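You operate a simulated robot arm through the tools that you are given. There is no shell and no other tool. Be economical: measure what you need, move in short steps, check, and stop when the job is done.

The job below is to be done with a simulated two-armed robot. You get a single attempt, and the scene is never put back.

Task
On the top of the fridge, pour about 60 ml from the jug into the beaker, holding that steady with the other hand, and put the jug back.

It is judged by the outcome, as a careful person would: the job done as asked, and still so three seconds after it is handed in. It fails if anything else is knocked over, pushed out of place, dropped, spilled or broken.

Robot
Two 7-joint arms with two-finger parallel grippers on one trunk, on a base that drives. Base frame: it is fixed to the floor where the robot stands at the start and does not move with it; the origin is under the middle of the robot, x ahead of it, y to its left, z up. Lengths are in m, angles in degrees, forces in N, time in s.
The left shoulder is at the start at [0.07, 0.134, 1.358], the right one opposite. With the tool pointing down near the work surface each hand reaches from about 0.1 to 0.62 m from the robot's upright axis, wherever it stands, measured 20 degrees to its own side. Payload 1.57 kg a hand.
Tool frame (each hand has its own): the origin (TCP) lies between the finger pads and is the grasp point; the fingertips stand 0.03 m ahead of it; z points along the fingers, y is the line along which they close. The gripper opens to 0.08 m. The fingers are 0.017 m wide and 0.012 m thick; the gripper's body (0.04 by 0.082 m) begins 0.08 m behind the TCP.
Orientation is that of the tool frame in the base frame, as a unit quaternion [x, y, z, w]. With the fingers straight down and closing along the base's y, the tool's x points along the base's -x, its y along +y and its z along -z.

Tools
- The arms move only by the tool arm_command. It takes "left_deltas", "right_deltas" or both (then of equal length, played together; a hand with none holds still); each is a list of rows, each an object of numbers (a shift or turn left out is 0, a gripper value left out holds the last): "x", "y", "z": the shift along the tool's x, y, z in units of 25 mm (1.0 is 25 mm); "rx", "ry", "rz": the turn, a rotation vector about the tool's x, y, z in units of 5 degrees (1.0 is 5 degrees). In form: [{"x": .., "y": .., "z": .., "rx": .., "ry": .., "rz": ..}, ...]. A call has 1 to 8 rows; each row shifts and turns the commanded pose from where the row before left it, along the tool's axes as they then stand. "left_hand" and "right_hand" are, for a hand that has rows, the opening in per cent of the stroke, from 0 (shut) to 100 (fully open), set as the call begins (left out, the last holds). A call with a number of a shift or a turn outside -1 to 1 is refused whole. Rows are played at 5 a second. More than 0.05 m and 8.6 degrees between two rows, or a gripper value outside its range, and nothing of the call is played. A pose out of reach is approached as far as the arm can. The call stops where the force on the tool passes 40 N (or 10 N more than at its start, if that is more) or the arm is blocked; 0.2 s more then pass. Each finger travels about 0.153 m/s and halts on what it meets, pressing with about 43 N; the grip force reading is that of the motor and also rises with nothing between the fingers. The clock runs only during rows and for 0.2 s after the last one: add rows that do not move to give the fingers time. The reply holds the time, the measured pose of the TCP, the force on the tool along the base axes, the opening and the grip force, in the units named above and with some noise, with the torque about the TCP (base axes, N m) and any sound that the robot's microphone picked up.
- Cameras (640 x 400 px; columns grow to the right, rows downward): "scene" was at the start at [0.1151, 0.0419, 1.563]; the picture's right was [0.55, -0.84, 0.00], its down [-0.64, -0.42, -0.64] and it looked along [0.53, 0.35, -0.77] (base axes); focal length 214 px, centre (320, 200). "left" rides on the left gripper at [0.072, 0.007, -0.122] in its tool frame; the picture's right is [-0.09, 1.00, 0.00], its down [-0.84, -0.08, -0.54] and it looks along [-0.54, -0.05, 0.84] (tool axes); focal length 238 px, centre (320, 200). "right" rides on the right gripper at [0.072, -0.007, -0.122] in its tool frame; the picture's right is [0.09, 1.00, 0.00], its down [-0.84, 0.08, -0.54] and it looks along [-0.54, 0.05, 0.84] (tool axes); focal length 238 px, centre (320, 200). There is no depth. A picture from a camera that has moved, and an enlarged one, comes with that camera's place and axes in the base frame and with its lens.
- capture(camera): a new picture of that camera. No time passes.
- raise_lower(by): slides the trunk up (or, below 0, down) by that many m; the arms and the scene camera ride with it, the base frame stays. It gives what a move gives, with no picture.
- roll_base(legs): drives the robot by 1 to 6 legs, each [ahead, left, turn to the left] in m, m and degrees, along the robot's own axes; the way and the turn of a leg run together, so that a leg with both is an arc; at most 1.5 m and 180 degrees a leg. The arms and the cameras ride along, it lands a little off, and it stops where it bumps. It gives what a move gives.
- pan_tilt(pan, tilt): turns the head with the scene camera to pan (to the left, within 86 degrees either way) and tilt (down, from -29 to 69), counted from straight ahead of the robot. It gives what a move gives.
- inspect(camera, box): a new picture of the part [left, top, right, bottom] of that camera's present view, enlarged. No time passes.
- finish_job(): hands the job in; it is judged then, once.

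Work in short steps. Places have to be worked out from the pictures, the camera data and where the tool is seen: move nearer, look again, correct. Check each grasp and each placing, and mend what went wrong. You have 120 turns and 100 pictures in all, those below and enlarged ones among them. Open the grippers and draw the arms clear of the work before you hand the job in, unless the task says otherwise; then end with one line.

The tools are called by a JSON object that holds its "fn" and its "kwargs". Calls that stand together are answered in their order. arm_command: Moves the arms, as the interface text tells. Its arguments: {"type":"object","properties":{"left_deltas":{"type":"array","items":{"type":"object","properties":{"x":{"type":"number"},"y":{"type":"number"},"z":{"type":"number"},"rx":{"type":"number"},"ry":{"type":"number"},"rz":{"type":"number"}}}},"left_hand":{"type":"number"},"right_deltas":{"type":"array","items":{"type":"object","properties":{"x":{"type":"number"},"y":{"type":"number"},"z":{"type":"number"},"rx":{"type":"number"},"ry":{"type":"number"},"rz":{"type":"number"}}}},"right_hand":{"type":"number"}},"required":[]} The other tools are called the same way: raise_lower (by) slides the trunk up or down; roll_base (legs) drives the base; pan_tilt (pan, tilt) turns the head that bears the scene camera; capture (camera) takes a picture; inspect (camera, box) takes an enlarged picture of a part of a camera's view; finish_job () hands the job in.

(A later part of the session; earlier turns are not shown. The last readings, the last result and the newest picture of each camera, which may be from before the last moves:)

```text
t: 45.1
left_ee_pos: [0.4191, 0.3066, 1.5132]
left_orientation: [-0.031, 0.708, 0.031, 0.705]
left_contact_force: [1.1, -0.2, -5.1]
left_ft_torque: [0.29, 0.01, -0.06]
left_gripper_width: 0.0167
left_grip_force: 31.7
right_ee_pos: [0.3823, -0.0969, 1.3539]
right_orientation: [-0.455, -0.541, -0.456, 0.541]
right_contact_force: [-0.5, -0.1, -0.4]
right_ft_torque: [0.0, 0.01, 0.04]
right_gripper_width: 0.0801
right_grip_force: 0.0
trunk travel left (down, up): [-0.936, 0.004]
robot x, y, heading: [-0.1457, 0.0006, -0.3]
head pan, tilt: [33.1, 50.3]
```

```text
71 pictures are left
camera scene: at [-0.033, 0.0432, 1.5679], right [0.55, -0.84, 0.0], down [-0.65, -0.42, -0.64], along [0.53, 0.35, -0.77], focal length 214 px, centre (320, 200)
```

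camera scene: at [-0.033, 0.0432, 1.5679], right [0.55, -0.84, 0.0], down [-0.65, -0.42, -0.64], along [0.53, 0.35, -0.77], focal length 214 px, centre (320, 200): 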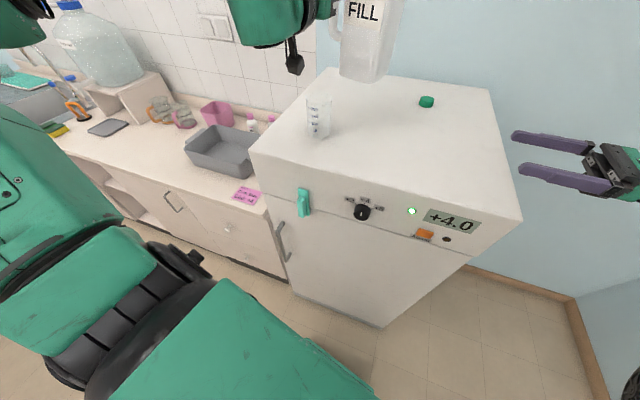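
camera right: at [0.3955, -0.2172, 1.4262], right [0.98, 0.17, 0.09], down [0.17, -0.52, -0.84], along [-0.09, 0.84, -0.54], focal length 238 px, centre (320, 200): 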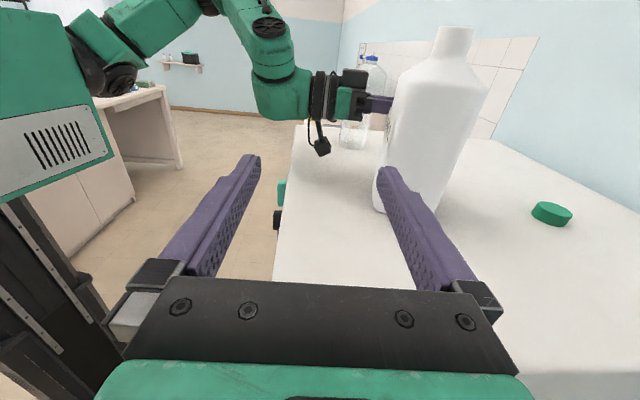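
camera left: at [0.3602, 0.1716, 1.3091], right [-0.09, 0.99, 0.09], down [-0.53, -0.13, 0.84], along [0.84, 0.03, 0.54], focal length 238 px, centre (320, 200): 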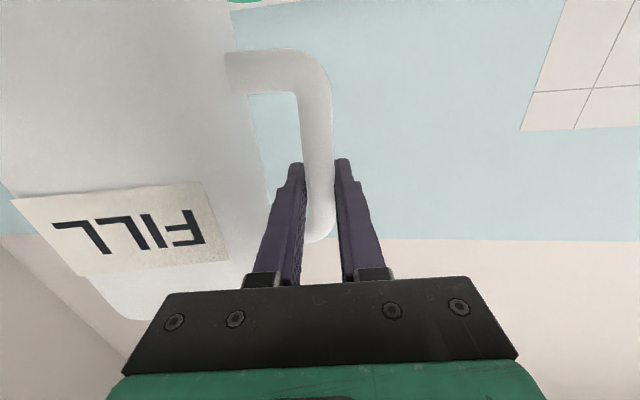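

Carrying smoothly at about 5 N. Moving further left to the waiting position.

{"fn": "arm_command", "kwargs": {"left_deltas": [{"y": 0.5}, {"y": 0.9}, {"y": 1}, {"y": 1}, {"y": 1}, {"y": 1}, {"y": 0.9}, {"y": 0.5}]}}

{"fn": "inspect", "kwargs": {"camera": "scene", "box": [260, 60, 420, 160]}}

{"fn": "capture", "kwargs": {"camera": "right"}}

```text
t: 46.9
left_ee_pos: [0.4037, 0.4774, 1.514]
left_orientation: [-0.033, 0.708, 0.033, 0.705]
left_contact_force: [0.6, 1.2, -3.8]
left_ft_torque: [0.36, 0.01, 0.01]
left_gripper_width: 0.0166
left_grip_force: 31.7
right_ee_pos: [0.3824, -0.0959, 1.3535]
right_orientation: [0.456, 0.541, 0.455, -0.541]
right_contact_force: [0.4, 0.1, -0.7]
right_ft_torque: [0.01, 0.02, 0.0]
right_gripper_width: 0.08
right_grip_force: 0.0
trunk travel left (down, up): [-0.936, 0.004]
robot x, y, heading: [-0.1482, -0.0017, -0.1]
head pan, tilt: [33.1, 50.3]
```

```text
4.00 times, centred on (340, 110) of scene
camera zoom: at [-0.0328, 0.0437, 1.5678], right [0.55, -0.84, 0.0], down [-0.65, -0.42, -0.64], along [0.53, 0.35, -0.77], focal length 858 px, centre (240, 560)
```

zoom: 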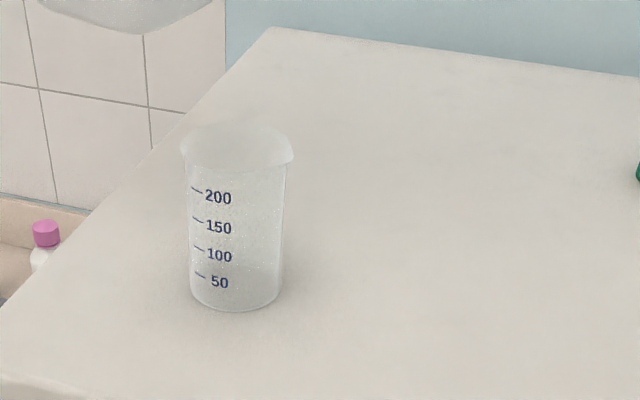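

```text
69 pictures are left
camera right: at [0.3969, -0.2169, 1.4256], right [0.98, 0.17, 0.09], down [0.17, -0.52, -0.84], along [-0.09, 0.84, -0.54], focal length 238 px, centre (320, 200)
```

right: 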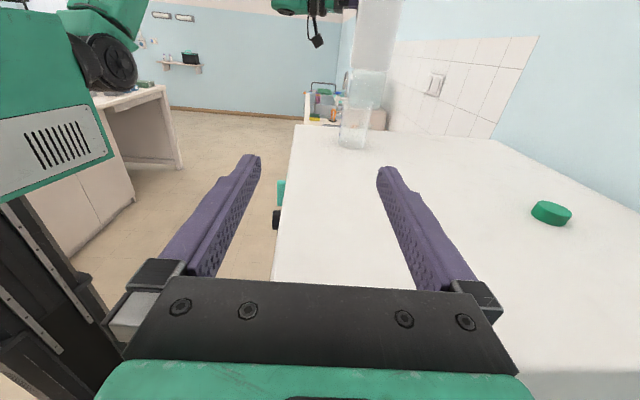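

The beaker is empty, at about (0.402, 0.332) with a 0.064 m body and its rim at z≈1.33. I'll pitch the right fingers 15° down so the wrist clears the fridge top, and approach it.

{"fn": "arm_command", "kwargs": {"right_deltas": [{"ry": -1}, {"ry": -1}, {"ry": -1}, {"z": 0.9, "y": 0.25, "x": 0.1}, {"z": 0.9, "y": 0.25, "x": 0.1}, {"z": 0.9, "y": 0.25, "x": 0.1}, {"z": 0.9, "y": 0.25, "x": 0.1}, {"z": 0.9, "y": 0.25, "x": 0.1}], "right_hand": 100}}

{"fn": "arm_command", "kwargs": {"right_deltas": [{"z": 0.9, "y": 0.25, "x": 0.1}, {"z": 0.9, "y": 0.25, "x": 0.1}, {"z": 0.9, "y": 0.25, "x": 0.1}, {"z": 0.9, "y": 0.25, "x": 0.1}, {"z": 0.9, "y": 0.25, "x": 0.1}, {"z": 0.9, "y": 0.25, "x": 0.1}]}}

{"fn": "capture", "kwargs": {"camera": "right"}}

{"fn": "capture", "kwargs": {"camera": "scene"}}

```text
t: 48.7
left_ee_pos: [0.4042, 0.4796, 1.5136]
left_orientation: [-0.033, 0.708, 0.032, 0.705]
left_contact_force: [0.0, 0.0, -5.6]
left_ft_torque: [0.36, 0.0, -0.03]
left_gripper_width: 0.0169
left_grip_force: 31.6
right_ee_pos: [0.3938, 0.0255, 1.3361]
right_orientation: [0.512, 0.607, 0.392, -0.465]
right_contact_force: [-0.5, -0.4, 0.8]
right_ft_torque: [-0.04, 0.0, 0.01]
right_gripper_width: 0.0801
right_grip_force: 0.1
trunk travel left (down, up): [-0.936, 0.004]
robot x, y, heading: [-0.1486, 0.0004, -0.2]
head pan, tilt: [33.1, 50.3]
```

```text
t: 50.1
left_ee_pos: [0.4035, 0.4787, 1.5127]
left_orientation: [-0.033, 0.708, 0.031, 0.705]
left_contact_force: [0.7, 0.1, -4.5]
left_ft_torque: [0.32, 0.05, -0.03]
left_gripper_width: 0.0162
left_grip_force: 31.9
right_ee_pos: [0.4088, 0.1606, 1.3148]
right_orientation: [0.511, 0.607, 0.392, -0.465]
right_contact_force: [0.8, -0.1, 0.2]
right_ft_torque: [0.0, -0.04, 0.0]
right_gripper_width: 0.0797
right_grip_force: 0.1
trunk travel left (down, up): [-0.936, 0.004]
robot x, y, heading: [-0.1487, 0.0005, 0.2]
head pan, tilt: [33.1, 50.3]
```

```text
68 pictures are left
camera right: at [0.419, 0.0629, 1.4156], right [0.98, 0.19, 0.09], down [0.2, -0.72, -0.67], along [-0.07, 0.67, -0.74], focal length 238 px, centre (320, 200)
```

right: 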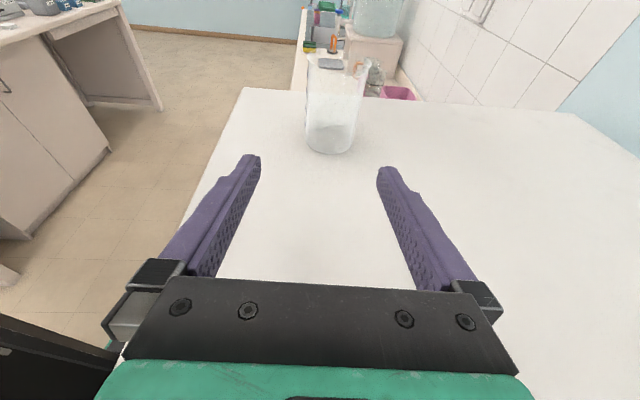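

```text
67 pictures are left
camera scene: at [-0.0329, 0.0453, 1.5678], right [0.55, -0.84, 0.0], down [-0.65, -0.42, -0.64], along [0.53, 0.35, -0.77], focal length 214 px, centre (320, 200)
```

scene: 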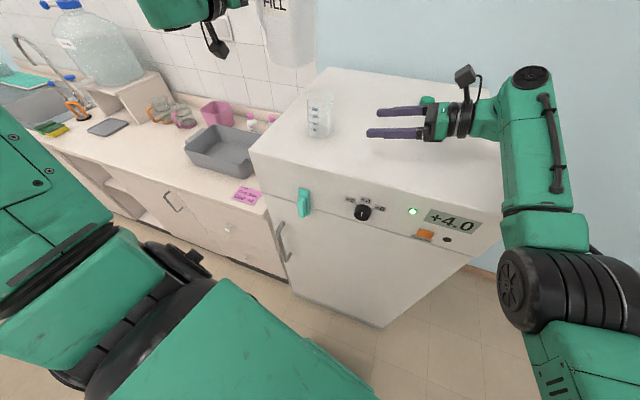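

The beaker is straight ahead. I'll align laterally and advance to just before the fingers straddle it.

{"fn": "arm_command", "kwargs": {"right_deltas": [{"z": 0.8, "y": 0.2, "x": 0.15}, {"z": 0.8, "y": 0.2, "x": 0.15}, {"z": 0.8, "y": 0.2, "x": 0.15}, {"z": 0.8, "y": 0.18, "x": 0.15}, {"z": 0.6}]}}

{"fn": "capture", "kwargs": {"camera": "right"}}

{"fn": "inspect", "kwargs": {"camera": "scene", "box": [270, 60, 430, 160]}}

```text
t: 51.3
left_ee_pos: [0.4032, 0.4782, 1.5137]
left_orientation: [-0.032, 0.708, 0.031, 0.705]
left_contact_force: [-0.3, -0.1, -4.8]
left_ft_torque: [0.32, -0.02, -0.02]
left_gripper_width: 0.0163
left_grip_force: 32.1
right_ee_pos: [0.3848, 0.2317, 1.2948]
right_orientation: [0.511, 0.607, 0.392, -0.465]
right_contact_force: [-0.1, -0.4, 0.0]
right_ft_torque: [-0.06, 0.0, -0.01]
right_gripper_width: 0.0799
right_grip_force: 0.1
right hand out of reach, approached as far as the arm can: row 2, 3, 4, 5
trunk travel left (down, up): [-0.936, 0.004]
robot x, y, heading: [-0.1476, -0.0005, -0.2]
head pan, tilt: [33.1, 50.3]
```

```text
66 pictures are left
camera right: at [0.395, 0.1322, 1.3968], right [0.98, 0.19, 0.09], down [0.2, -0.72, -0.67], along [-0.06, 0.67, -0.74], focal length 238 px, centre (320, 200)
```

right: 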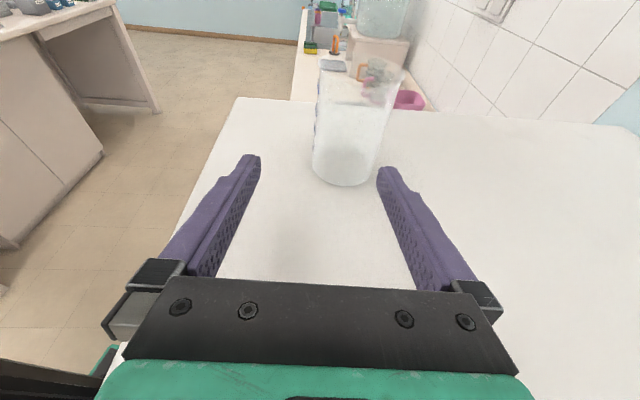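

```text
4.00 times, centred on (350, 110) of scene
camera zoom: at [-0.0336, 0.0443, 1.5679], right [0.55, -0.84, 0.0], down [-0.65, -0.42, -0.64], along [0.53, 0.35, -0.77], focal length 858 px, centre (200, 560)
```

zoom: 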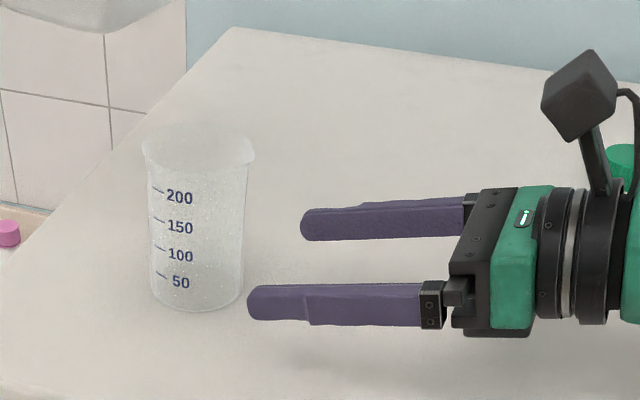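

The right arm hits its reach limit across the body. I'll retract it a bit and shift the base 0.13 m left so both arms have slack.

{"fn": "arm_command", "kwargs": {"right_deltas": [{"z": -0.9}, {"z": -0.9}, {"z": -0.9}, {"z": -0.9}, {"z": -0.9}, {"z": -0.9}]}}

{"fn": "roll_base", "kwargs": {"legs": [[0, 0.13, 0]]}}

{"fn": "capture", "kwargs": {"camera": "scene"}}

{"fn": "capture", "kwargs": {"camera": "right"}}

```text
t: 52.7
left_ee_pos: [0.4032, 0.477, 1.5141]
left_orientation: [-0.033, 0.709, 0.033, 0.704]
left_contact_force: [0.5, -0.5, -5.4]
left_ft_torque: [0.32, 0.01, -0.01]
left_gripper_width: 0.0164
left_grip_force: 31.7
right_ee_pos: [0.4234, 0.106, 1.352]
right_orientation: [0.506, 0.607, 0.429, -0.438]
right_contact_force: [0.6, 0.1, -0.5]
right_ft_torque: [0.05, 0.01, 0.01]
right_gripper_width: 0.0801
right_grip_force: 0.0
right hand out of reach, approached as far as the arm can: row 2, 3, 4, 5, 6
trunk travel left (down, up): [-0.936, 0.004]
robot x, y, heading: [-0.1492, -0.0039, -0.3]
head pan, tilt: [33.1, 50.3]
```

```text
t: 54.0
left_ee_pos: [0.4012, 0.5997, 1.5175]
left_orientation: [-0.032, 0.708, 0.034, 0.705]
left_contact_force: [-0.2, -0.6, -4.9]
left_ft_torque: [0.31, 0.01, 0.05]
left_gripper_width: 0.0165
left_grip_force: 32.4
right_ee_pos: [0.4238, 0.2301, 1.3528]
right_orientation: [0.504, 0.607, 0.43, -0.44]
right_contact_force: [0.1, 0.1, -0.2]
right_ft_torque: [-0.05, 0.05, 0.01]
right_gripper_width: 0.0802
right_grip_force: 0.1
trunk travel left (down, up): [-0.936, 0.004]
robot x, y, heading: [-0.1485, 0.1279, 0.1]
head pan, tilt: [33.1, 50.3]
```

```text
64 pictures are left
camera scene: at [-0.0332, 0.1636, 1.5681], right [0.55, -0.84, 0.0], down [-0.64, -0.42, -0.64], along [0.53, 0.35, -0.77], focal length 214 px, centre (320, 200)
```

scene: 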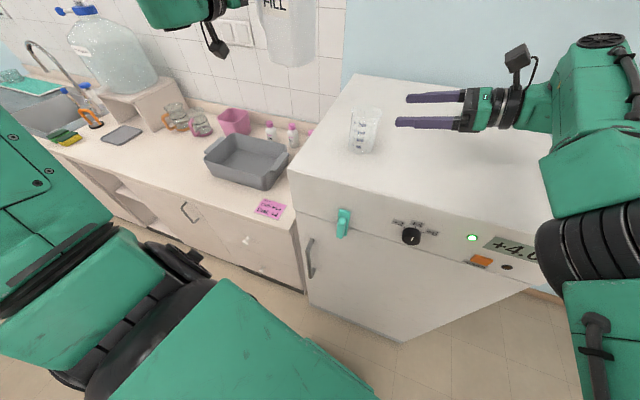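

```text
63 pictures are left
camera right: at [0.4212, 0.1301, 1.4508], right [0.98, 0.14, 0.17], down [0.22, -0.71, -0.67], along [0.02, 0.69, -0.72], focal length 238 px, centre (320, 200)
```

right: 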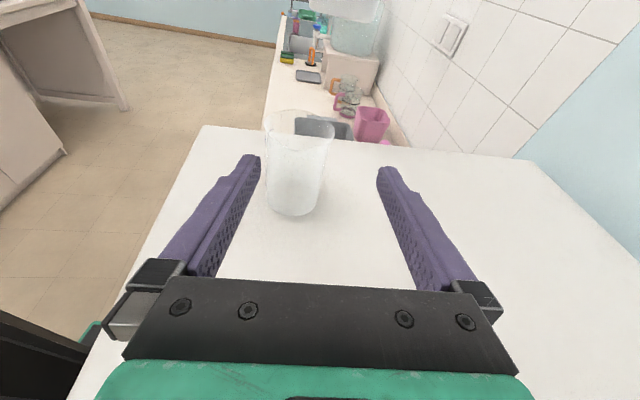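

The right hand now has slack. I'll correct its slight roll, drop to beaker height, and line up.

{"fn": "arm_command", "kwargs": {"right_deltas": [{"rz": 0.9}, {"x": -0.5, "y": -0.2, "z": 0.1}, {"x": -0.5, "y": -0.2, "z": 0.1}, {"x": -0.59, "y": -0.24, "z": 0.1}, {}]}}

{"fn": "capture", "kwargs": {"camera": "right"}}

{"fn": "inspect", "kwargs": {"camera": "scene", "box": [300, 70, 480, 180]}}

```text
t: 55.2
left_ee_pos: [0.4024, 0.6049, 1.5148]
left_orientation: [-0.032, 0.708, 0.032, 0.705]
left_contact_force: [0.0, -0.9, -3.0]
left_ft_torque: [0.35, 0.0, 0.01]
left_gripper_width: 0.0165
left_grip_force: 31.6
right_ee_pos: [0.4076, 0.2332, 1.3093]
right_orientation: [0.528, 0.588, 0.411, -0.455]
right_contact_force: [0.3, 0.4, -0.8]
right_ft_torque: [-0.03, -0.02, -0.01]
right_gripper_width: 0.0799
right_grip_force: 0.0
trunk travel left (down, up): [-0.936, 0.004]
robot x, y, heading: [-0.1495, 0.1268, 0.1]
head pan, tilt: [33.1, 50.3]
```

```text
62 pictures are left
camera right: at [0.4114, 0.1334, 1.4091], right [0.99, 0.13, 0.09], down [0.16, -0.72, -0.68], along [-0.02, 0.68, -0.73], focal length 238 px, centre (320, 200)
```

right: 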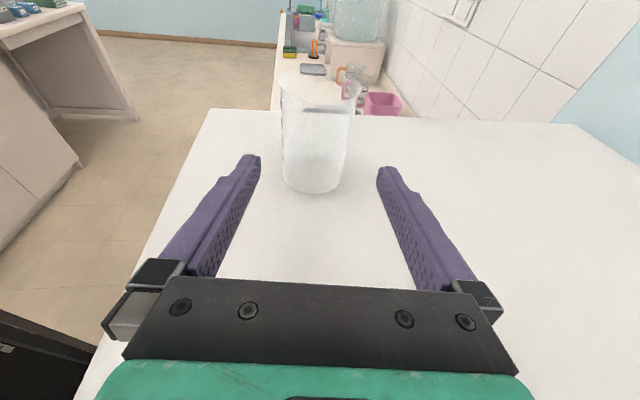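

```text
3.56 times, centred on (390, 125) of scene
camera zoom: at [-0.0332, 0.17, 1.5679], right [0.55, -0.84, 0.0], down [-0.64, -0.42, -0.64], along [0.53, 0.35, -0.77], focal length 763 px, centre (71, 467)
```

zoom: 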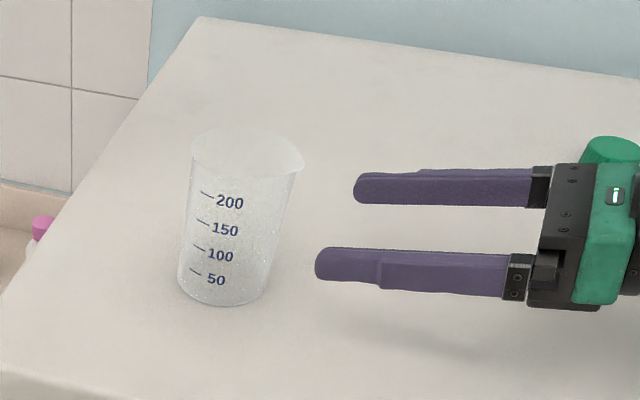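

Aligned with the beaker at (0.396, 0.335). I'll advance about 0.105 m along the fingers, pausing to check.

{"fn": "arm_command", "kwargs": {"right_deltas": [{"z": 0.5}, {"z": 0.5}, {"z": 0.5}, {"z": 0.5}, {"z": 0.4}, {}]}}

{"fn": "capture", "kwargs": {"camera": "right"}}

```text
t: 56.6
left_ee_pos: [0.4018, 0.6064, 1.5135]
left_orientation: [-0.032, 0.708, 0.032, 0.705]
left_contact_force: [-0.6, 0.3, -3.9]
left_ft_torque: [0.34, 0.01, -0.01]
left_gripper_width: 0.0165
left_grip_force: 31.3
right_ee_pos: [0.41, 0.29, 1.2949]
right_orientation: [0.528, 0.588, 0.409, -0.456]
right_contact_force: [-0.5, 0.0, -1.1]
right_ft_torque: [0.04, 0.01, 0.0]
right_gripper_width: 0.0801
right_grip_force: 0.1
right hand out of reach, approached as far as the arm can: row 2, 3
trunk travel left (down, up): [-0.936, 0.004]
robot x, y, heading: [-0.1482, 0.1272, 0.0]
head pan, tilt: [33.1, 50.3]
```

```text
60 pictures are left
camera right: at [0.414, 0.1907, 1.3954], right [0.99, 0.13, 0.09], down [0.16, -0.72, -0.68], along [-0.02, 0.68, -0.73], focal length 238 px, centre (320, 200)
```

right: 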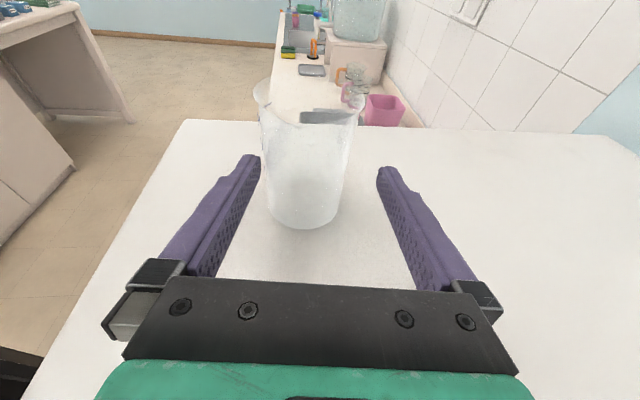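

The hand drifted about 10 mm to +x. I'll correct sideways before going further.

{"fn": "arm_command", "kwargs": {"right_deltas": [{"y": -0.22}, {"y": -0.22}, {}]}}

{"fn": "capture", "kwargs": {"camera": "right"}}

```text
t: 57.4
left_ee_pos: [0.4017, 0.6056, 1.5147]
left_orientation: [-0.032, 0.707, 0.032, 0.705]
left_contact_force: [0.2, 0.4, -4.8]
left_ft_torque: [0.32, 0.0, 0.01]
left_gripper_width: 0.0165
left_grip_force: 32.2
right_ee_pos: [0.4113, 0.2887, 1.2945]
right_orientation: [0.528, 0.588, 0.41, -0.455]
right_contact_force: [0.0, -0.4, 0.6]
right_ft_torque: [-0.01, -0.01, 0.0]
right_gripper_width: 0.0798
right_grip_force: 0.0
right hand out of reach, approached as far as the arm can: row 1, 2
trunk travel left (down, up): [-0.936, 0.004]
robot x, y, heading: [-0.1502, 0.1235, 0.1]
head pan, tilt: [33.1, 50.3]
```

```text
59 pictures are left
camera right: at [0.4142, 0.19, 1.3951], right [0.99, 0.13, 0.09], down [0.16, -0.72, -0.68], along [-0.02, 0.68, -0.73], focal length 238 px, centre (320, 200)
```

right: 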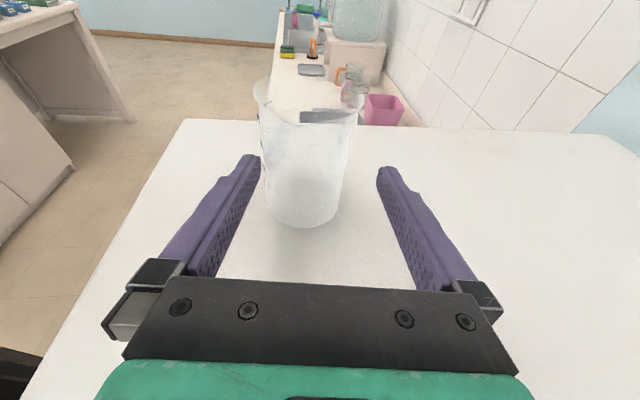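

Going −x is at a wrist limit in this stance, so I'll re-stance. First I'll drive right 0.06 m to withdraw the fingers straight back from the beaker.

{"fn": "roll_base", "kwargs": {"legs": [[0, -0.06, 0]]}}

{"fn": "arm_command", "kwargs": {"right_deltas": [{"z": -0.6, "x": 0.15, "y": 0.3}, {"z": -0.8, "x": 0.2, "y": 0.4}, {"z": -0.8, "x": 0.2, "y": 0.4}, {"z": -0.8, "x": 0.2, "y": 0.4}, {"z": -0.8, "x": 0.2, "y": 0.4}, {"z": -0.8, "x": 0.2, "y": 0.4}, {"z": -0.8, "x": 0.2, "y": 0.4}]}}

```text
t: 58.4
left_ee_pos: [0.3997, 0.5606, 1.5091]
left_orientation: [-0.038, 0.708, 0.03, 0.704]
left_contact_force: [0.0, 0.9, -5.5]
left_ft_torque: [0.39, -0.05, -0.1]
left_gripper_width: 0.0165
left_grip_force: 32.3
right_ee_pos: [0.4096, 0.2426, 1.2937]
right_orientation: [0.529, 0.591, 0.406, -0.453]
right_contact_force: [-0.2, 0.9, -0.4]
right_ft_torque: [-0.03, -0.05, -0.02]
right_gripper_width: 0.0803
right_grip_force: 0.2
trunk travel left (down, up): [-0.936, 0.004]
robot x, y, heading: [-0.1492, 0.0675, 0.6]
head pan, tilt: [33.1, 50.3]
```

```text
t: 60.0
left_ee_pos: [0.4013, 0.5463, 1.5144]
left_orientation: [-0.035, 0.708, 0.035, 0.704]
left_contact_force: [0.1, 0.3, -4.1]
left_ft_torque: [0.3, 0.01, -0.02]
left_gripper_width: 0.0165
left_grip_force: 32.5
right_ee_pos: [0.4481, 0.1702, 1.2907]
right_orientation: [0.567, 0.55, 0.411, -0.455]
right_contact_force: [0.4, 0.1, -0.3]
right_ft_torque: [-0.01, 0.02, 0.01]
right_gripper_width: 0.0799
right_grip_force: 0.1
right hand out of reach, approached as far as the arm can: row 2, 3, 4, 5, 6, 7
trunk travel left (down, up): [-0.936, 0.004]
robot x, y, heading: [-0.145, 0.0638, 0.5]
head pan, tilt: [33.1, 50.3]
```

The right arm is stuck at some joint limit, so I'll look at its configuration.

{"fn": "pan_tilt", "kwargs": {"pan": -10, "tilt": 40}}

{"fn": "capture", "kwargs": {"camera": "scene"}}

```text
t: 61.1
left_ee_pos: [0.3998, 0.5472, 1.5128]
left_orientation: [-0.034, 0.708, 0.033, 0.704]
left_contact_force: [-0.3, -0.6, -5.7]
left_ft_torque: [0.35, 0.04, -0.01]
left_gripper_width: 0.0166
left_grip_force: 31.7
right_ee_pos: [0.4488, 0.173, 1.2925]
right_orientation: [0.567, 0.55, 0.411, -0.455]
right_contact_force: [-0.1, 0.3, 0.0]
right_ft_torque: [-0.01, 0.02, -0.02]
right_gripper_width: 0.0798
right_grip_force: 0.3
trunk travel left (down, up): [-0.936, 0.004]
robot x, y, heading: [-0.1522, 0.0683, 0.3]
head pan, tilt: [-10.0, 40.0]
```

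```text
58 pictures are left
camera scene: at [-0.0134, 0.0541, 1.5825], right [-0.17, -0.99, 0.0], down [-0.63, 0.11, -0.77], along [0.75, -0.13, -0.64], focal length 214 px, centre (320, 200)
```

scene: 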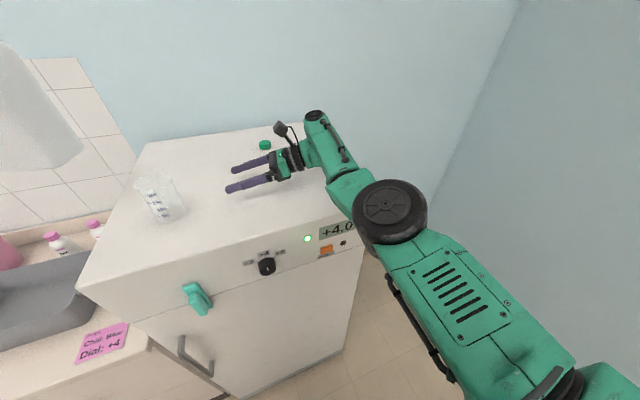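

The wrist is bent nearly to its limit. I'll yaw the right fingers clockwise towards (+x, +y), a more natural pose, and approach the beaker from the front-right.

{"fn": "arm_command", "kwargs": {"right_deltas": [{"rx": -1, "y": -0.6}, {"rx": -1, "y": -0.6}, {"rx": -1, "y": -0.6}, {"rx": -1, "y": -0.6}, {"rx": -1, "y": -0.6}, {"rx": -1, "y": -0.6}, {"rx": -1, "y": -0.6}, {"rx": -1, "y": -0.6}]}}

{"fn": "capture", "kwargs": {"camera": "scene"}}

```text
t: 62.9
left_ee_pos: [0.4022, 0.5462, 1.5133]
left_orientation: [-0.035, 0.709, 0.035, 0.703]
left_contact_force: [0.3, 0.6, -3.8]
left_ft_torque: [0.31, 0.0, 0.04]
left_gripper_width: 0.0165
left_grip_force: 32.0
right_ee_pos: [0.5076, 0.1141, 1.3246]
right_orientation: [0.631, 0.435, 0.568, -0.3]
right_contact_force: [-0.5, -0.3, 0.3]
right_ft_torque: [0.04, -0.03, 0.0]
right_gripper_width: 0.0802
right_grip_force: 0.1
right hand out of reach, approached as far as the arm can: row 1, 2, 3, 4, 5, 6, 7, 8
trunk travel left (down, up): [-0.936, 0.004]
robot x, y, heading: [-0.1467, 0.071, 0.4]
head pan, tilt: [-10.0, 40.0]
```

```text
57 pictures are left
camera scene: at [-0.0117, 0.052, 1.5823], right [-0.17, -0.99, 0.0], down [-0.64, 0.11, -0.76], along [0.75, -0.13, -0.64], focal length 214 px, centre (320, 200)
```

scene: 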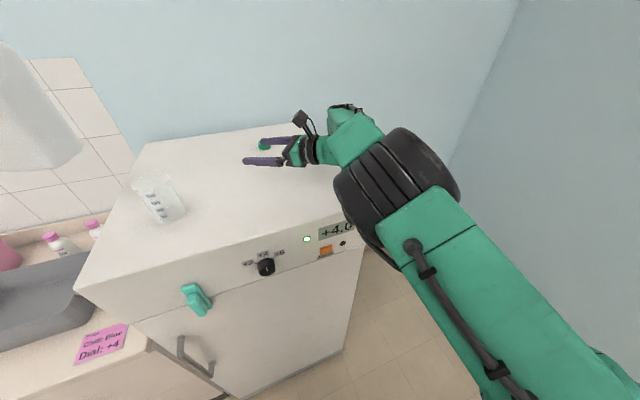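

The data fit a reach limit of about 0.57 m from the shoulder with the hand bent. I'll move the base to about (−0.10, 0.25); the paths stay clear of the beaker.

{"fn": "roll_base", "kwargs": {"legs": [[0.045, 0.18, 0]]}}

{"fn": "pan_tilt", "kwargs": {"pan": 10, "tilt": 50}}

{"fn": "capture", "kwargs": {"camera": "scene"}}

```text
t: 64.4
left_ee_pos: [0.4403, 0.7306, 1.5167]
left_orientation: [-0.034, 0.708, 0.036, 0.705]
left_contact_force: [0.2, -1.2, -4.4]
left_ft_torque: [0.29, 0.01, 0.02]
left_gripper_width: 0.0167
left_grip_force: 31.8
right_ee_pos: [0.547, 0.2998, 1.3264]
right_orientation: [0.629, 0.435, 0.568, -0.303]
right_contact_force: [-0.5, -0.3, 0.2]
right_ft_torque: [0.02, -0.01, 0.03]
right_gripper_width: 0.0798
right_grip_force: 0.0
trunk travel left (down, up): [-0.936, 0.004]
robot x, y, heading: [-0.1061, 0.2538, 0.5]
head pan, tilt: [-10.0, 40.0]
```

```text
t: 65.3
left_ee_pos: [0.4409, 0.7368, 1.5136]
left_orientation: [-0.036, 0.708, 0.036, 0.705]
left_contact_force: [-0.4, -0.1, -4.8]
left_ft_torque: [0.31, -0.02, 0.04]
left_gripper_width: 0.0166
left_grip_force: 32.0
right_ee_pos: [0.5489, 0.3049, 1.3261]
right_orientation: [0.631, 0.435, 0.568, -0.301]
right_contact_force: [0.3, -0.6, -1.0]
right_ft_torque: [-0.04, -0.01, -0.02]
right_gripper_width: 0.0798
right_grip_force: 0.1
trunk travel left (down, up): [-0.936, 0.004]
robot x, y, heading: [-0.1046, 0.2543, 0.8]
head pan, tilt: [10.0, 50.0]
```

```text
56 pictures are left
camera scene: at [0.0217, 0.2694, 1.5683], right [0.18, -0.98, 0.0], down [-0.75, -0.14, -0.64], along [0.63, 0.12, -0.77], focal length 214 px, centre (320, 200)
```

scene: 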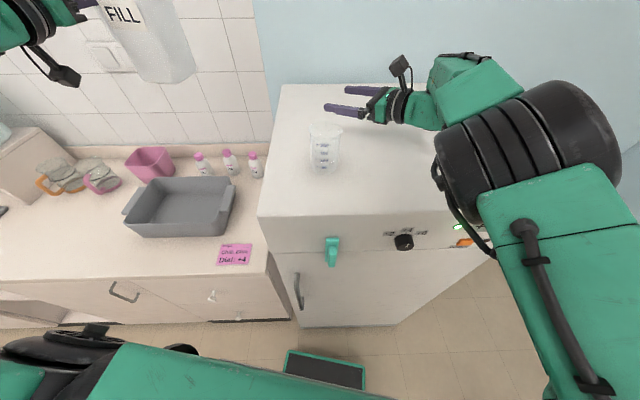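

Good stance. I'll fix the right hand's roll and back it out to −y, clear of the beaker.

{"fn": "arm_command", "kwargs": {"right_deltas": [{"rz": 1}, {"z": -0.68, "y": 0.166, "x": -0.12}, {"z": -0.68, "y": 0.166, "x": -0.12}, {"z": -0.68, "y": 0.166, "x": -0.12}, {"z": -0.68, "y": 0.166, "x": -0.12}, {"z": -0.68, "y": 0.166, "x": -0.12}, {"z": -0.68, "y": 0.166, "x": -0.12}, {"z": -0.68, "y": 0.166, "x": -0.12}]}}

```text
t: 67.1
left_ee_pos: [0.4428, 0.7355, 1.5129]
left_orientation: [-0.037, 0.708, 0.037, 0.704]
left_contact_force: [0.0, 0.0, -4.4]
left_ft_torque: [0.27, 0.02, -0.01]
left_gripper_width: 0.0165
left_grip_force: 31.8
right_ee_pos: [0.5208, 0.1823, 1.3253]
right_orientation: [0.648, 0.407, 0.555, -0.326]
right_contact_force: [-0.3, 0.6, 0.2]
right_ft_torque: [-0.03, 0.01, 0.0]
right_gripper_width: 0.0799
right_grip_force: 0.1
trunk travel left (down, up): [-0.936, 0.004]
robot x, y, heading: [-0.1049, 0.2536, 0.1]
head pan, tilt: [10.0, 50.0]
```

Reach is fine now. Sliding to the pre-grasp point front-right of the beaker.

{"fn": "arm_command", "kwargs": {"right_deltas": [{"z": -0.285, "y": -0.89, "x": -0.1}, {"z": -0.285, "y": -0.89, "x": -0.1}, {"z": -0.285, "y": -0.89, "x": -0.1}, {"z": -0.285, "y": -0.89, "x": -0.1}, {"z": -0.285, "y": -0.89, "x": -0.1}, {"z": -0.285, "y": -0.89, "x": -0.1}, {"z": -0.285, "y": -0.89, "x": -0.1}, {"z": -0.285, "y": -0.89, "x": -0.1}]}}

{"fn": "capture", "kwargs": {"camera": "right"}}

{"fn": "capture", "kwargs": {"camera": "scene"}}

```text
t: 68.9
left_ee_pos: [0.4404, 0.7379, 1.515]
left_orientation: [-0.036, 0.708, 0.035, 0.705]
left_contact_force: [0.2, 0.0, -4.6]
left_ft_torque: [0.34, 0.03, 0.01]
left_gripper_width: 0.0166
left_grip_force: 31.9
right_ee_pos: [0.3525, 0.1585, 1.3084]
right_orientation: [0.651, 0.39, 0.562, -0.328]
right_contact_force: [0.4, -0.5, 0.2]
right_ft_torque: [-0.02, -0.03, -0.04]
right_gripper_width: 0.0799
right_grip_force: 0.1
right hand out of reach, approached as far as the arm can: row 4, 5, 6, 7, 8
trunk travel left (down, up): [-0.936, 0.004]
robot x, y, heading: [-0.1042, 0.2521, 0.7]
head pan, tilt: [10.0, 50.0]
```

```text
55 pictures are left
camera right: at [0.2931, 0.0656, 1.3985], right [0.88, -0.46, 0.1], down [-0.24, -0.62, -0.74], along [0.41, 0.63, -0.66], focal length 238 px, centre (320, 200)
```

right: 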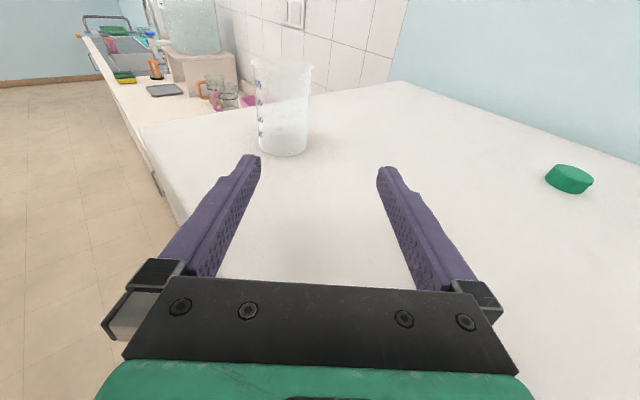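

```text
54 pictures are left
camera scene: at [0.0206, 0.2694, 1.5684], right [0.18, -0.98, 0.0], down [-0.75, -0.14, -0.64], along [0.63, 0.12, -0.77], focal length 214 px, centre (320, 200)
```

scene: 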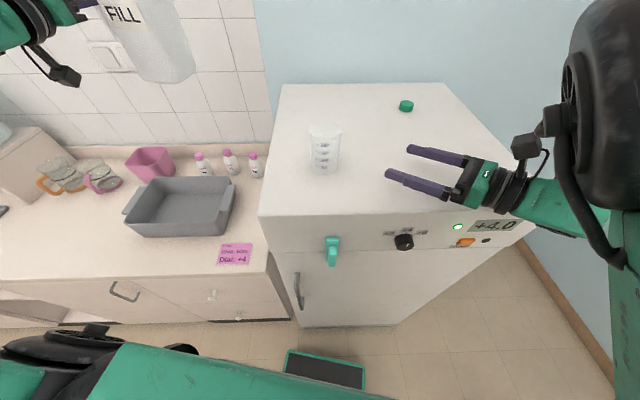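

The beaker is ahead-left in view. I'll yaw 14° counterclockwise so the fingers point straight at it, and advance part way.

{"fn": "arm_command", "kwargs": {"right_deltas": [{"rx": 1}, {"rx": 1}, {"rx": 0.8}, {"z": 0.8}, {"z": 0.8}, {"z": 0.8}, {}]}}

{"fn": "capture", "kwargs": {"camera": "right"}}

```text
t: 70.5
left_ee_pos: [0.4423, 0.7373, 1.5142]
left_orientation: [-0.036, 0.708, 0.036, 0.704]
left_contact_force: [-0.2, 1.1, -4.5]
left_ft_torque: [0.33, -0.01, 0.02]
left_gripper_width: 0.0165
left_grip_force: 32.1
right_ee_pos: [0.3765, 0.1991, 1.2991]
right_orientation: [0.604, 0.466, 0.506, -0.403]
right_contact_force: [0.0, -0.7, 0.2]
right_ft_torque: [-0.02, -0.03, -0.01]
right_gripper_width: 0.0799
right_grip_force: 0.1
right hand out of reach, approached as far as the arm can: row 5, 6
trunk travel left (down, up): [-0.936, 0.004]
robot x, y, heading: [-0.1069, 0.2502, 0.6]
head pan, tilt: [10.0, 50.0]
```

```text
53 pictures are left
camera right: at [0.3457, 0.0957, 1.3903], right [0.97, -0.22, 0.08], down [-0.1, -0.67, -0.74], along [0.22, 0.71, -0.67], focal length 238 px, centre (320, 200)
```

right: 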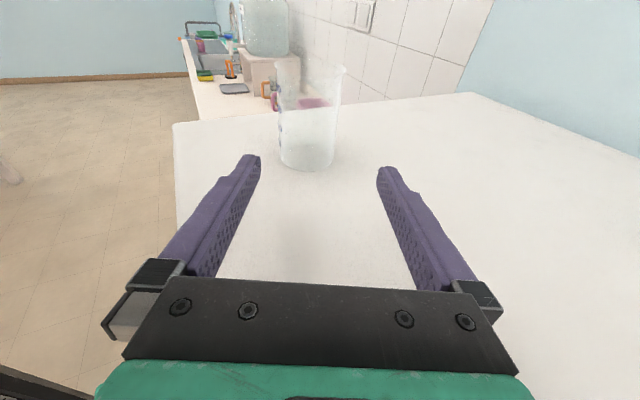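

That is a too-close limit: the arm needs more distance. I'll back the base up 0.105 m, then move the hand forward to compensate.

{"fn": "roll_base", "kwargs": {"legs": [[-0.105, 0, -0.5]]}}

{"fn": "arm_command", "kwargs": {"right_deltas": [{"y": 0.7}, {"y": 0.7}, {"y": 0.7}, {"y": 0.7}, {"y": 0.7}, {"y": 0.5, "z": 0.4}]}}

{"fn": "capture", "kwargs": {"camera": "right"}}

```text
t: 71.6
left_ee_pos: [0.3508, 0.7325, 1.5104]
left_orientation: [-0.033, 0.711, 0.033, 0.702]
left_contact_force: [0.9, -0.4, -5.3]
left_ft_torque: [0.35, -0.06, 0.01]
left_gripper_width: 0.0165
left_grip_force: 31.7
right_ee_pos: [0.2807, 0.194, 1.2937]
right_orientation: [0.608, 0.462, 0.503, -0.403]
right_contact_force: [0.8, 0.0, -0.6]
right_ft_torque: [0.04, 0.03, 0.07]
right_gripper_width: 0.0797
right_grip_force: 0.1
trunk travel left (down, up): [-0.936, 0.004]
robot x, y, heading: [-0.2079, 0.2524, -0.0]
head pan, tilt: [10.0, 50.0]
```

```text
t: 73.0
left_ee_pos: [0.3444, 0.7319, 1.5115]
left_orientation: [-0.033, 0.709, 0.032, 0.704]
left_contact_force: [1.2, 0.1, -4.0]
left_ft_torque: [0.34, -0.01, -0.01]
left_gripper_width: 0.0165
left_grip_force: 31.7
right_ee_pos: [0.3726, 0.1797, 1.2928]
right_orientation: [0.606, 0.463, 0.506, -0.402]
right_contact_force: [0.1, -0.4, 0.5]
right_ft_torque: [0.0, -0.01, 0.03]
right_gripper_width: 0.08
right_grip_force: 0.1
trunk travel left (down, up): [-0.936, 0.004]
robot x, y, heading: [-0.2127, 0.2522, 0.2]
head pan, tilt: [10.0, 50.0]
```

```text
52 pictures are left
camera right: at [0.3417, 0.0765, 1.3846], right [0.97, -0.23, 0.07], down [-0.11, -0.67, -0.74], along [0.22, 0.71, -0.67], focal length 238 px, centre (320, 200)
```

right: 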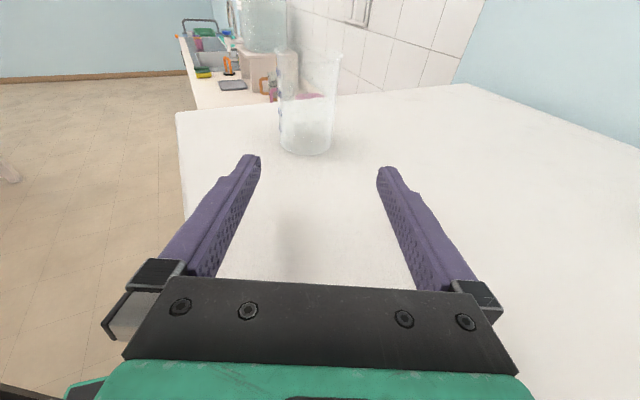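

Feasible now. I'll correct about 14 mm sideways, raise 10 mm, and advance 0.09 m.

{"fn": "arm_command", "kwargs": {"right_deltas": [{"y": -0.28, "x": 0.25}, {"y": -0.27, "x": 0.25}, {"z": 0.7}, {"z": 0.7}, {"z": 0.7}, {"z": 0.7}, {"z": 0.6}, {}]}}

{"fn": "capture", "kwargs": {"camera": "right"}}

{"fn": "capture", "kwargs": {"camera": "scene"}}

```text
t: 74.8
left_ee_pos: [0.3421, 0.7313, 1.5143]
left_orientation: [-0.034, 0.708, 0.033, 0.705]
left_contact_force: [-0.6, 0.0, -4.4]
left_ft_torque: [0.34, -0.01, 0.01]
left_gripper_width: 0.0166
left_grip_force: 31.4
right_ee_pos: [0.3779, 0.2663, 1.2912]
right_orientation: [0.607, 0.464, 0.505, -0.401]
right_contact_force: [-0.9, 0.4, -0.2]
right_ft_torque: [0.01, -0.02, 0.02]
right_gripper_width: 0.0802
right_grip_force: 0.1
trunk travel left (down, up): [-0.936, 0.004]
robot x, y, heading: [-0.2131, 0.2516, 0.1]
head pan, tilt: [10.0, 50.0]
```

```text
51 pictures are left
camera right: at [0.3464, 0.163, 1.383], right [0.97, -0.23, 0.07], down [-0.11, -0.67, -0.74], along [0.22, 0.71, -0.67], focal length 238 px, centre (320, 200)
```

right: 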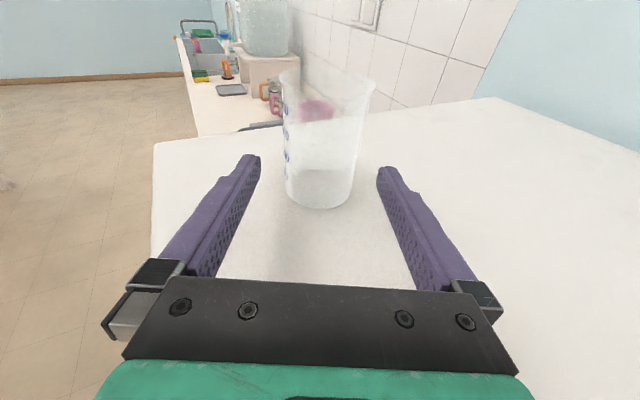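

```text
50 pictures are left
camera scene: at [-0.0824, 0.2678, 1.5683], right [0.18, -0.98, 0.0], down [-0.75, -0.13, -0.64], along [0.63, 0.11, -0.77], focal length 214 px, centre (320, 200)
```

scene: 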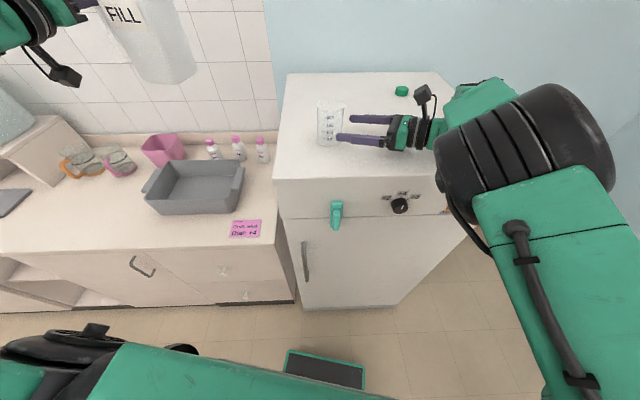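

Well centred, within about 4 mm. Advancing the remaining 73 mm around the beaker.

{"fn": "arm_command", "kwargs": {"right_deltas": [{"y": 0.12, "z": 0.5}, {"z": 0.5}, {"z": 0.5}, {"z": 0.5}, {"z": 0.5}, {"z": 0.4}, {}]}}

{"fn": "capture", "kwargs": {"camera": "right"}}

```text
t: 76.4
left_ee_pos: [0.3411, 0.7314, 1.5145]
left_orientation: [-0.034, 0.708, 0.033, 0.704]
left_contact_force: [-0.4, -0.1, -4.4]
left_ft_torque: [0.35, 0.03, 0.04]
left_gripper_width: 0.0167
left_grip_force: 32.1
right_ee_pos: [0.4042, 0.3343, 1.2789]
right_orientation: [0.607, 0.464, 0.505, -0.402]
right_contact_force: [0.8, 0.3, 0.4]
right_ft_torque: [0.0, 0.0, 0.0]
right_gripper_width: 0.0799
right_grip_force: 0.1
right hand out of reach, approached as far as the arm can: row 6
trunk travel left (down, up): [-0.936, 0.004]
robot x, y, heading: [-0.2106, 0.2513, 0.2]
head pan, tilt: [10.0, 50.0]
```

```text
49 pictures are left
camera right: at [0.3731, 0.231, 1.3696], right [0.97, -0.23, 0.07], down [-0.1, -0.67, -0.74], along [0.22, 0.71, -0.67], focal length 238 px, centre (320, 200)
```

right: 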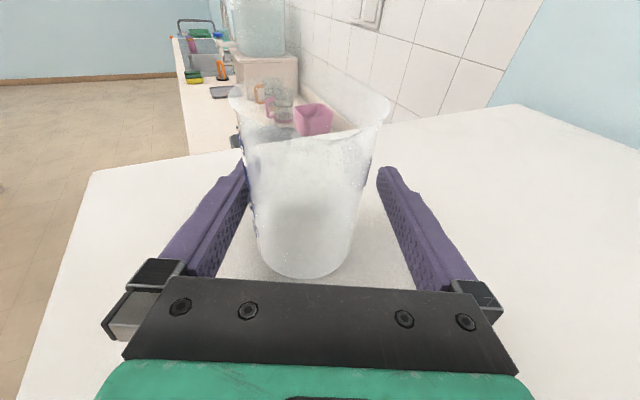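

Around the beaker, about 6 mm off centre. I'll shift back and partly close to 0.068 m.

{"fn": "arm_command", "kwargs": {"right_deltas": [{"y": -0.23}, {}, {}], "right_hand": 86}}

{"fn": "capture", "kwargs": {"camera": "right"}}

```text
t: 77.2
left_ee_pos: [0.3414, 0.7308, 1.5146]
left_orientation: [-0.033, 0.708, 0.033, 0.704]
left_contact_force: [-0.2, -0.1, -5.1]
left_ft_torque: [0.35, 0.02, 0.0]
left_gripper_width: 0.0164
left_grip_force: 32.0
right_ee_pos: [0.4043, 0.3337, 1.2782]
right_orientation: [0.606, 0.465, 0.505, -0.403]
right_contact_force: [0.3, -1.4, 0.2]
right_ft_torque: [0.04, -0.06, 0.02]
right_gripper_width: 0.0688
right_grip_force: 0.1
right hand out of reach, approached as far as the arm can: row 1
trunk travel left (down, up): [-0.936, 0.004]
robot x, y, heading: [-0.2112, 0.2529, -0.4]
head pan, tilt: [10.0, 50.0]
```

```text
48 pictures are left
camera right: at [0.3731, 0.2308, 1.3697], right [0.97, -0.23, 0.07], down [-0.1, -0.67, -0.74], along [0.22, 0.71, -0.67], focal length 238 px, centre (320, 200)
```

right: 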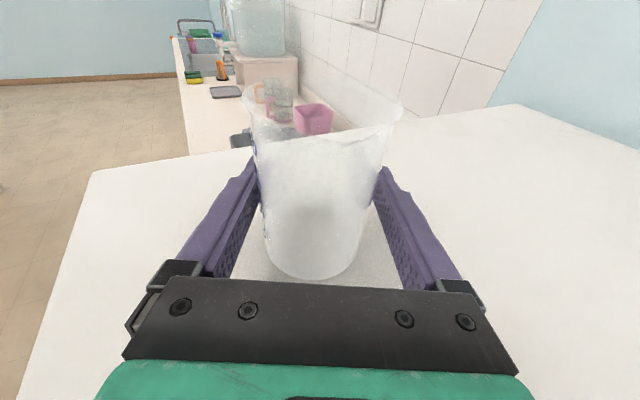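

The beaker self-centred with a millimetre-scale nudge. I'll close gently until contact.

{"fn": "arm_command", "kwargs": {"right_deltas": [{}, {}], "right_hand": 80}}

{"fn": "arm_command", "kwargs": {"right_deltas": [{}, {}], "right_hand": 76}}

```text
t: 77.8
left_ee_pos: [0.3415, 0.7314, 1.5129]
left_orientation: [-0.034, 0.708, 0.033, 0.705]
left_contact_force: [0.6, 0.1, -3.9]
left_ft_torque: [0.34, 0.01, -0.01]
left_gripper_width: 0.0166
left_grip_force: 31.6
right_ee_pos: [0.4041, 0.3337, 1.2784]
right_orientation: [0.607, 0.464, 0.505, -0.401]
right_contact_force: [-0.4, 0.2, 0.2]
right_ft_torque: [0.02, 0.01, -0.03]
right_gripper_width: 0.0638
right_grip_force: 0.0
trunk travel left (down, up): [-0.936, 0.004]
robot x, y, heading: [-0.2093, 0.2573, 0.1]
head pan, tilt: [10.0, 50.0]
```

```text
t: 78.4
left_ee_pos: [0.3414, 0.7307, 1.5136]
left_orientation: [-0.033, 0.708, 0.032, 0.704]
left_contact_force: [0.8, -0.5, -4.5]
left_ft_torque: [0.34, 0.03, 0.01]
left_gripper_width: 0.0164
left_grip_force: 32.2
right_ee_pos: [0.4045, 0.3333, 1.278]
right_orientation: [0.607, 0.464, 0.505, -0.402]
right_contact_force: [0.1, -0.1, 0.7]
right_ft_torque: [-0.01, -0.01, 0.03]
right_gripper_width: 0.0623
right_grip_force: 16.0
trunk travel left (down, up): [-0.936, 0.004]
robot x, y, heading: [-0.2101, 0.2559, 0.1]
head pan, tilt: [10.0, 50.0]
```

Beaker held at 0.0623 m with 16 N, at about (0.404, 0.334). Now I'll bring the jug nearer, still high and clear of the beaker at y≈0.55, and pre-tilt it there. I estimate pouring starts around 80–88°.

{"fn": "arm_command", "kwargs": {"left_deltas": [{"y": -0.5, "z": 0.1}, {"y": -0.9, "z": 0.2}, {"y": -1, "z": 0.2}, {"y": -1, "z": 0.2}, {"y": -1, "z": 0.2}, {"y": -1, "z": 0.2}, {"y": -0.9, "z": 0.2}, {"y": -0.5}]}}

{"fn": "arm_command", "kwargs": {"left_deltas": [{"rz": 0.5}, {"rz": 0.8}, {"rz": 0.8}, {"rz": 0.8}, {"rz": 0.8}, {"rz": 0.8}, {"rz": 0.8}, {"rz": 0.7}]}}

{"fn": "capture", "kwargs": {"camera": "scene"}}

{"fn": "capture", "kwargs": {"camera": "left"}}

```text
t: 80.2
left_ee_pos: [0.3895, 0.5645, 1.5128]
left_orientation: [-0.033, 0.708, 0.033, 0.704]
left_contact_force: [0.1, 0.3, -5.2]
left_ft_torque: [0.31, 0.01, 0.01]
left_gripper_width: 0.0167
left_grip_force: 32.3
right_ee_pos: [0.404, 0.3334, 1.2774]
right_orientation: [0.606, 0.464, 0.505, -0.402]
right_contact_force: [0.7, -1.1, 0.9]
right_ft_torque: [-0.03, 0.0, -0.02]
right_gripper_width: 0.0619
right_grip_force: 42.6
trunk travel left (down, up): [-0.936, 0.004]
robot x, y, heading: [-0.2147, 0.2547, 0.1]
head pan, tilt: [10.0, 50.0]
```

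```text
t: 82.0
left_ee_pos: [0.389, 0.5655, 1.5138]
left_orientation: [0.152, 0.693, 0.215, 0.671]
left_contact_force: [-1.0, 0.8, -4.7]
left_ft_torque: [0.16, -0.03, 0.02]
left_gripper_width: 0.0162
left_grip_force: 31.3
right_ee_pos: [0.4044, 0.3336, 1.2776]
right_orientation: [0.606, 0.464, 0.505, -0.402]
right_contact_force: [0.1, -0.3, 0.6]
right_ft_torque: [0.02, -0.02, -0.01]
right_gripper_width: 0.0619
right_grip_force: 41.9
trunk travel left (down, up): [-0.936, 0.004]
robot x, y, heading: [-0.2086, 0.2574, -0.0]
head pan, tilt: [10.0, 50.0]
```

```text
47 pictures are left
camera scene: at [-0.0822, 0.2676, 1.5683], right [0.18, -0.98, 0.0], down [-0.75, -0.13, -0.64], along [0.63, 0.11, -0.77], focal length 214 px, centre (320, 200)
```

scene: 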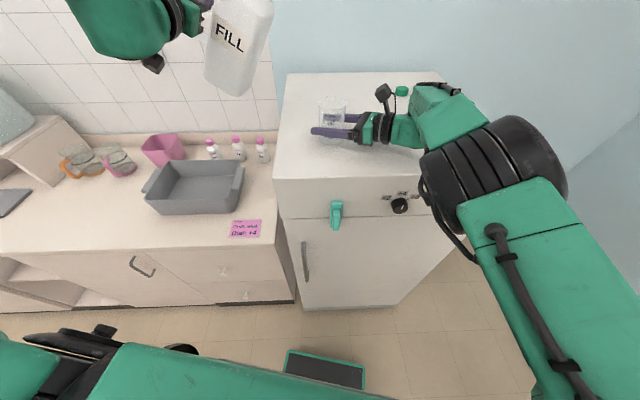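

```text
46 pictures are left
camera left: at [0.2643, 0.5959, 1.4535], right [-0.07, 0.81, 0.58], down [-0.49, -0.53, 0.69], along [0.87, -0.23, 0.44], focal length 238 px, centre (320, 200)
```

left: 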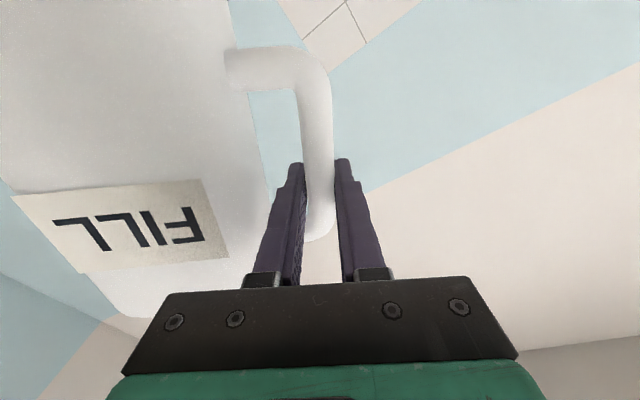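

The jug is tilted 30° with no slip in the hand. Continuing to about 62°, and tilting the head up to see the jug and beaker together.

{"fn": "arm_command", "kwargs": {"left_deltas": [{"rz": 0.8}, {"rz": 0.8}, {"rz": 0.8}, {"rz": 0.8}, {"rz": 0.8}, {"rz": 0.8}, {"rz": 0.8}, {"rz": 0.8}]}}

{"fn": "pan_tilt", "kwargs": {"pan": 10, "tilt": 32}}

{"fn": "capture", "kwargs": {"camera": "scene"}}

{"fn": "capture", "kwargs": {"camera": "right"}}

```text
t: 83.8
left_ee_pos: [0.3887, 0.5639, 1.514]
left_orientation: [0.336, 0.624, 0.391, 0.587]
left_contact_force: [-0.4, 0.9, -4.9]
left_ft_torque: [-0.06, -0.01, 0.0]
left_gripper_width: 0.0167
left_grip_force: 31.4
right_ee_pos: [0.4044, 0.3328, 1.2779]
right_orientation: [0.607, 0.463, 0.506, -0.401]
right_contact_force: [-0.1, 0.7, -0.6]
right_ft_torque: [-0.02, 0.01, 0.0]
right_gripper_width: 0.0618
right_grip_force: 42.9
trunk travel left (down, up): [-0.936, 0.004]
robot x, y, heading: [-0.2102, 0.2562, 0.1]
head pan, tilt: [10.0, 50.0]
```

```text
t: 84.6
left_ee_pos: [0.3879, 0.5655, 1.5138]
left_orientation: [0.337, 0.624, 0.39, 0.587]
left_contact_force: [0.0, 0.2, -4.4]
left_ft_torque: [-0.1, -0.05, -0.01]
left_gripper_width: 0.0165
left_grip_force: 31.9
right_ee_pos: [0.4047, 0.3339, 1.2779]
right_orientation: [0.606, 0.465, 0.505, -0.403]
right_contact_force: [0.8, -0.3, 0.5]
right_ft_torque: [-0.01, -0.06, 0.03]
right_gripper_width: 0.0627
right_grip_force: 1.3
trunk travel left (down, up): [-0.936, 0.004]
robot x, y, heading: [-0.2142, 0.2565, 0.1]
head pan, tilt: [10.0, 32.0]
```

```text
45 pictures are left
camera scene: at [-0.0698, 0.27, 1.5946], right [0.18, -0.98, 0.0], down [-0.52, -0.09, -0.85], along [0.83, 0.15, -0.53], focal length 214 px, centre (320, 200)
```

scene: 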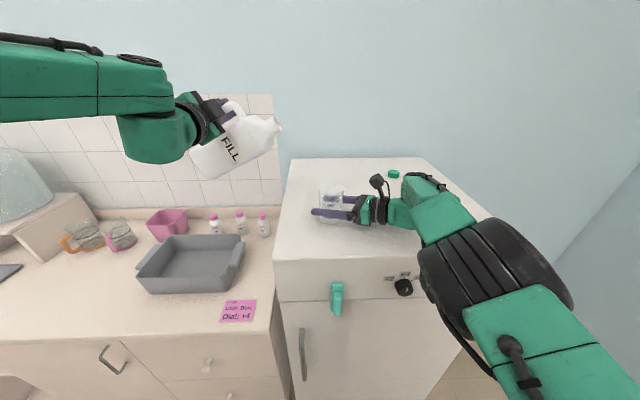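

```text
44 pictures are left
camera right: at [0.3733, 0.2307, 1.3696], right [0.97, -0.23, 0.07], down [-0.1, -0.67, -0.74], along [0.22, 0.71, -0.67], focal length 238 px, centre (320, 200)
```

right: 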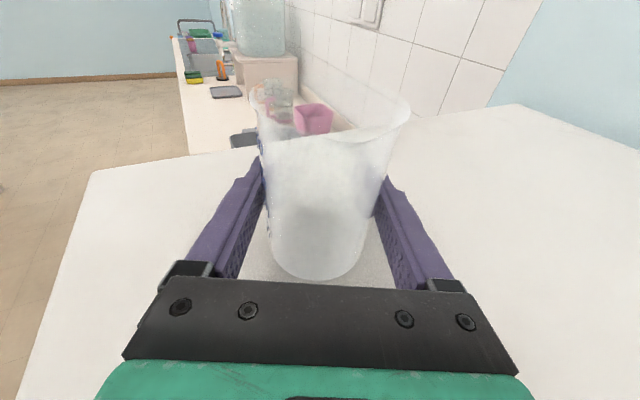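

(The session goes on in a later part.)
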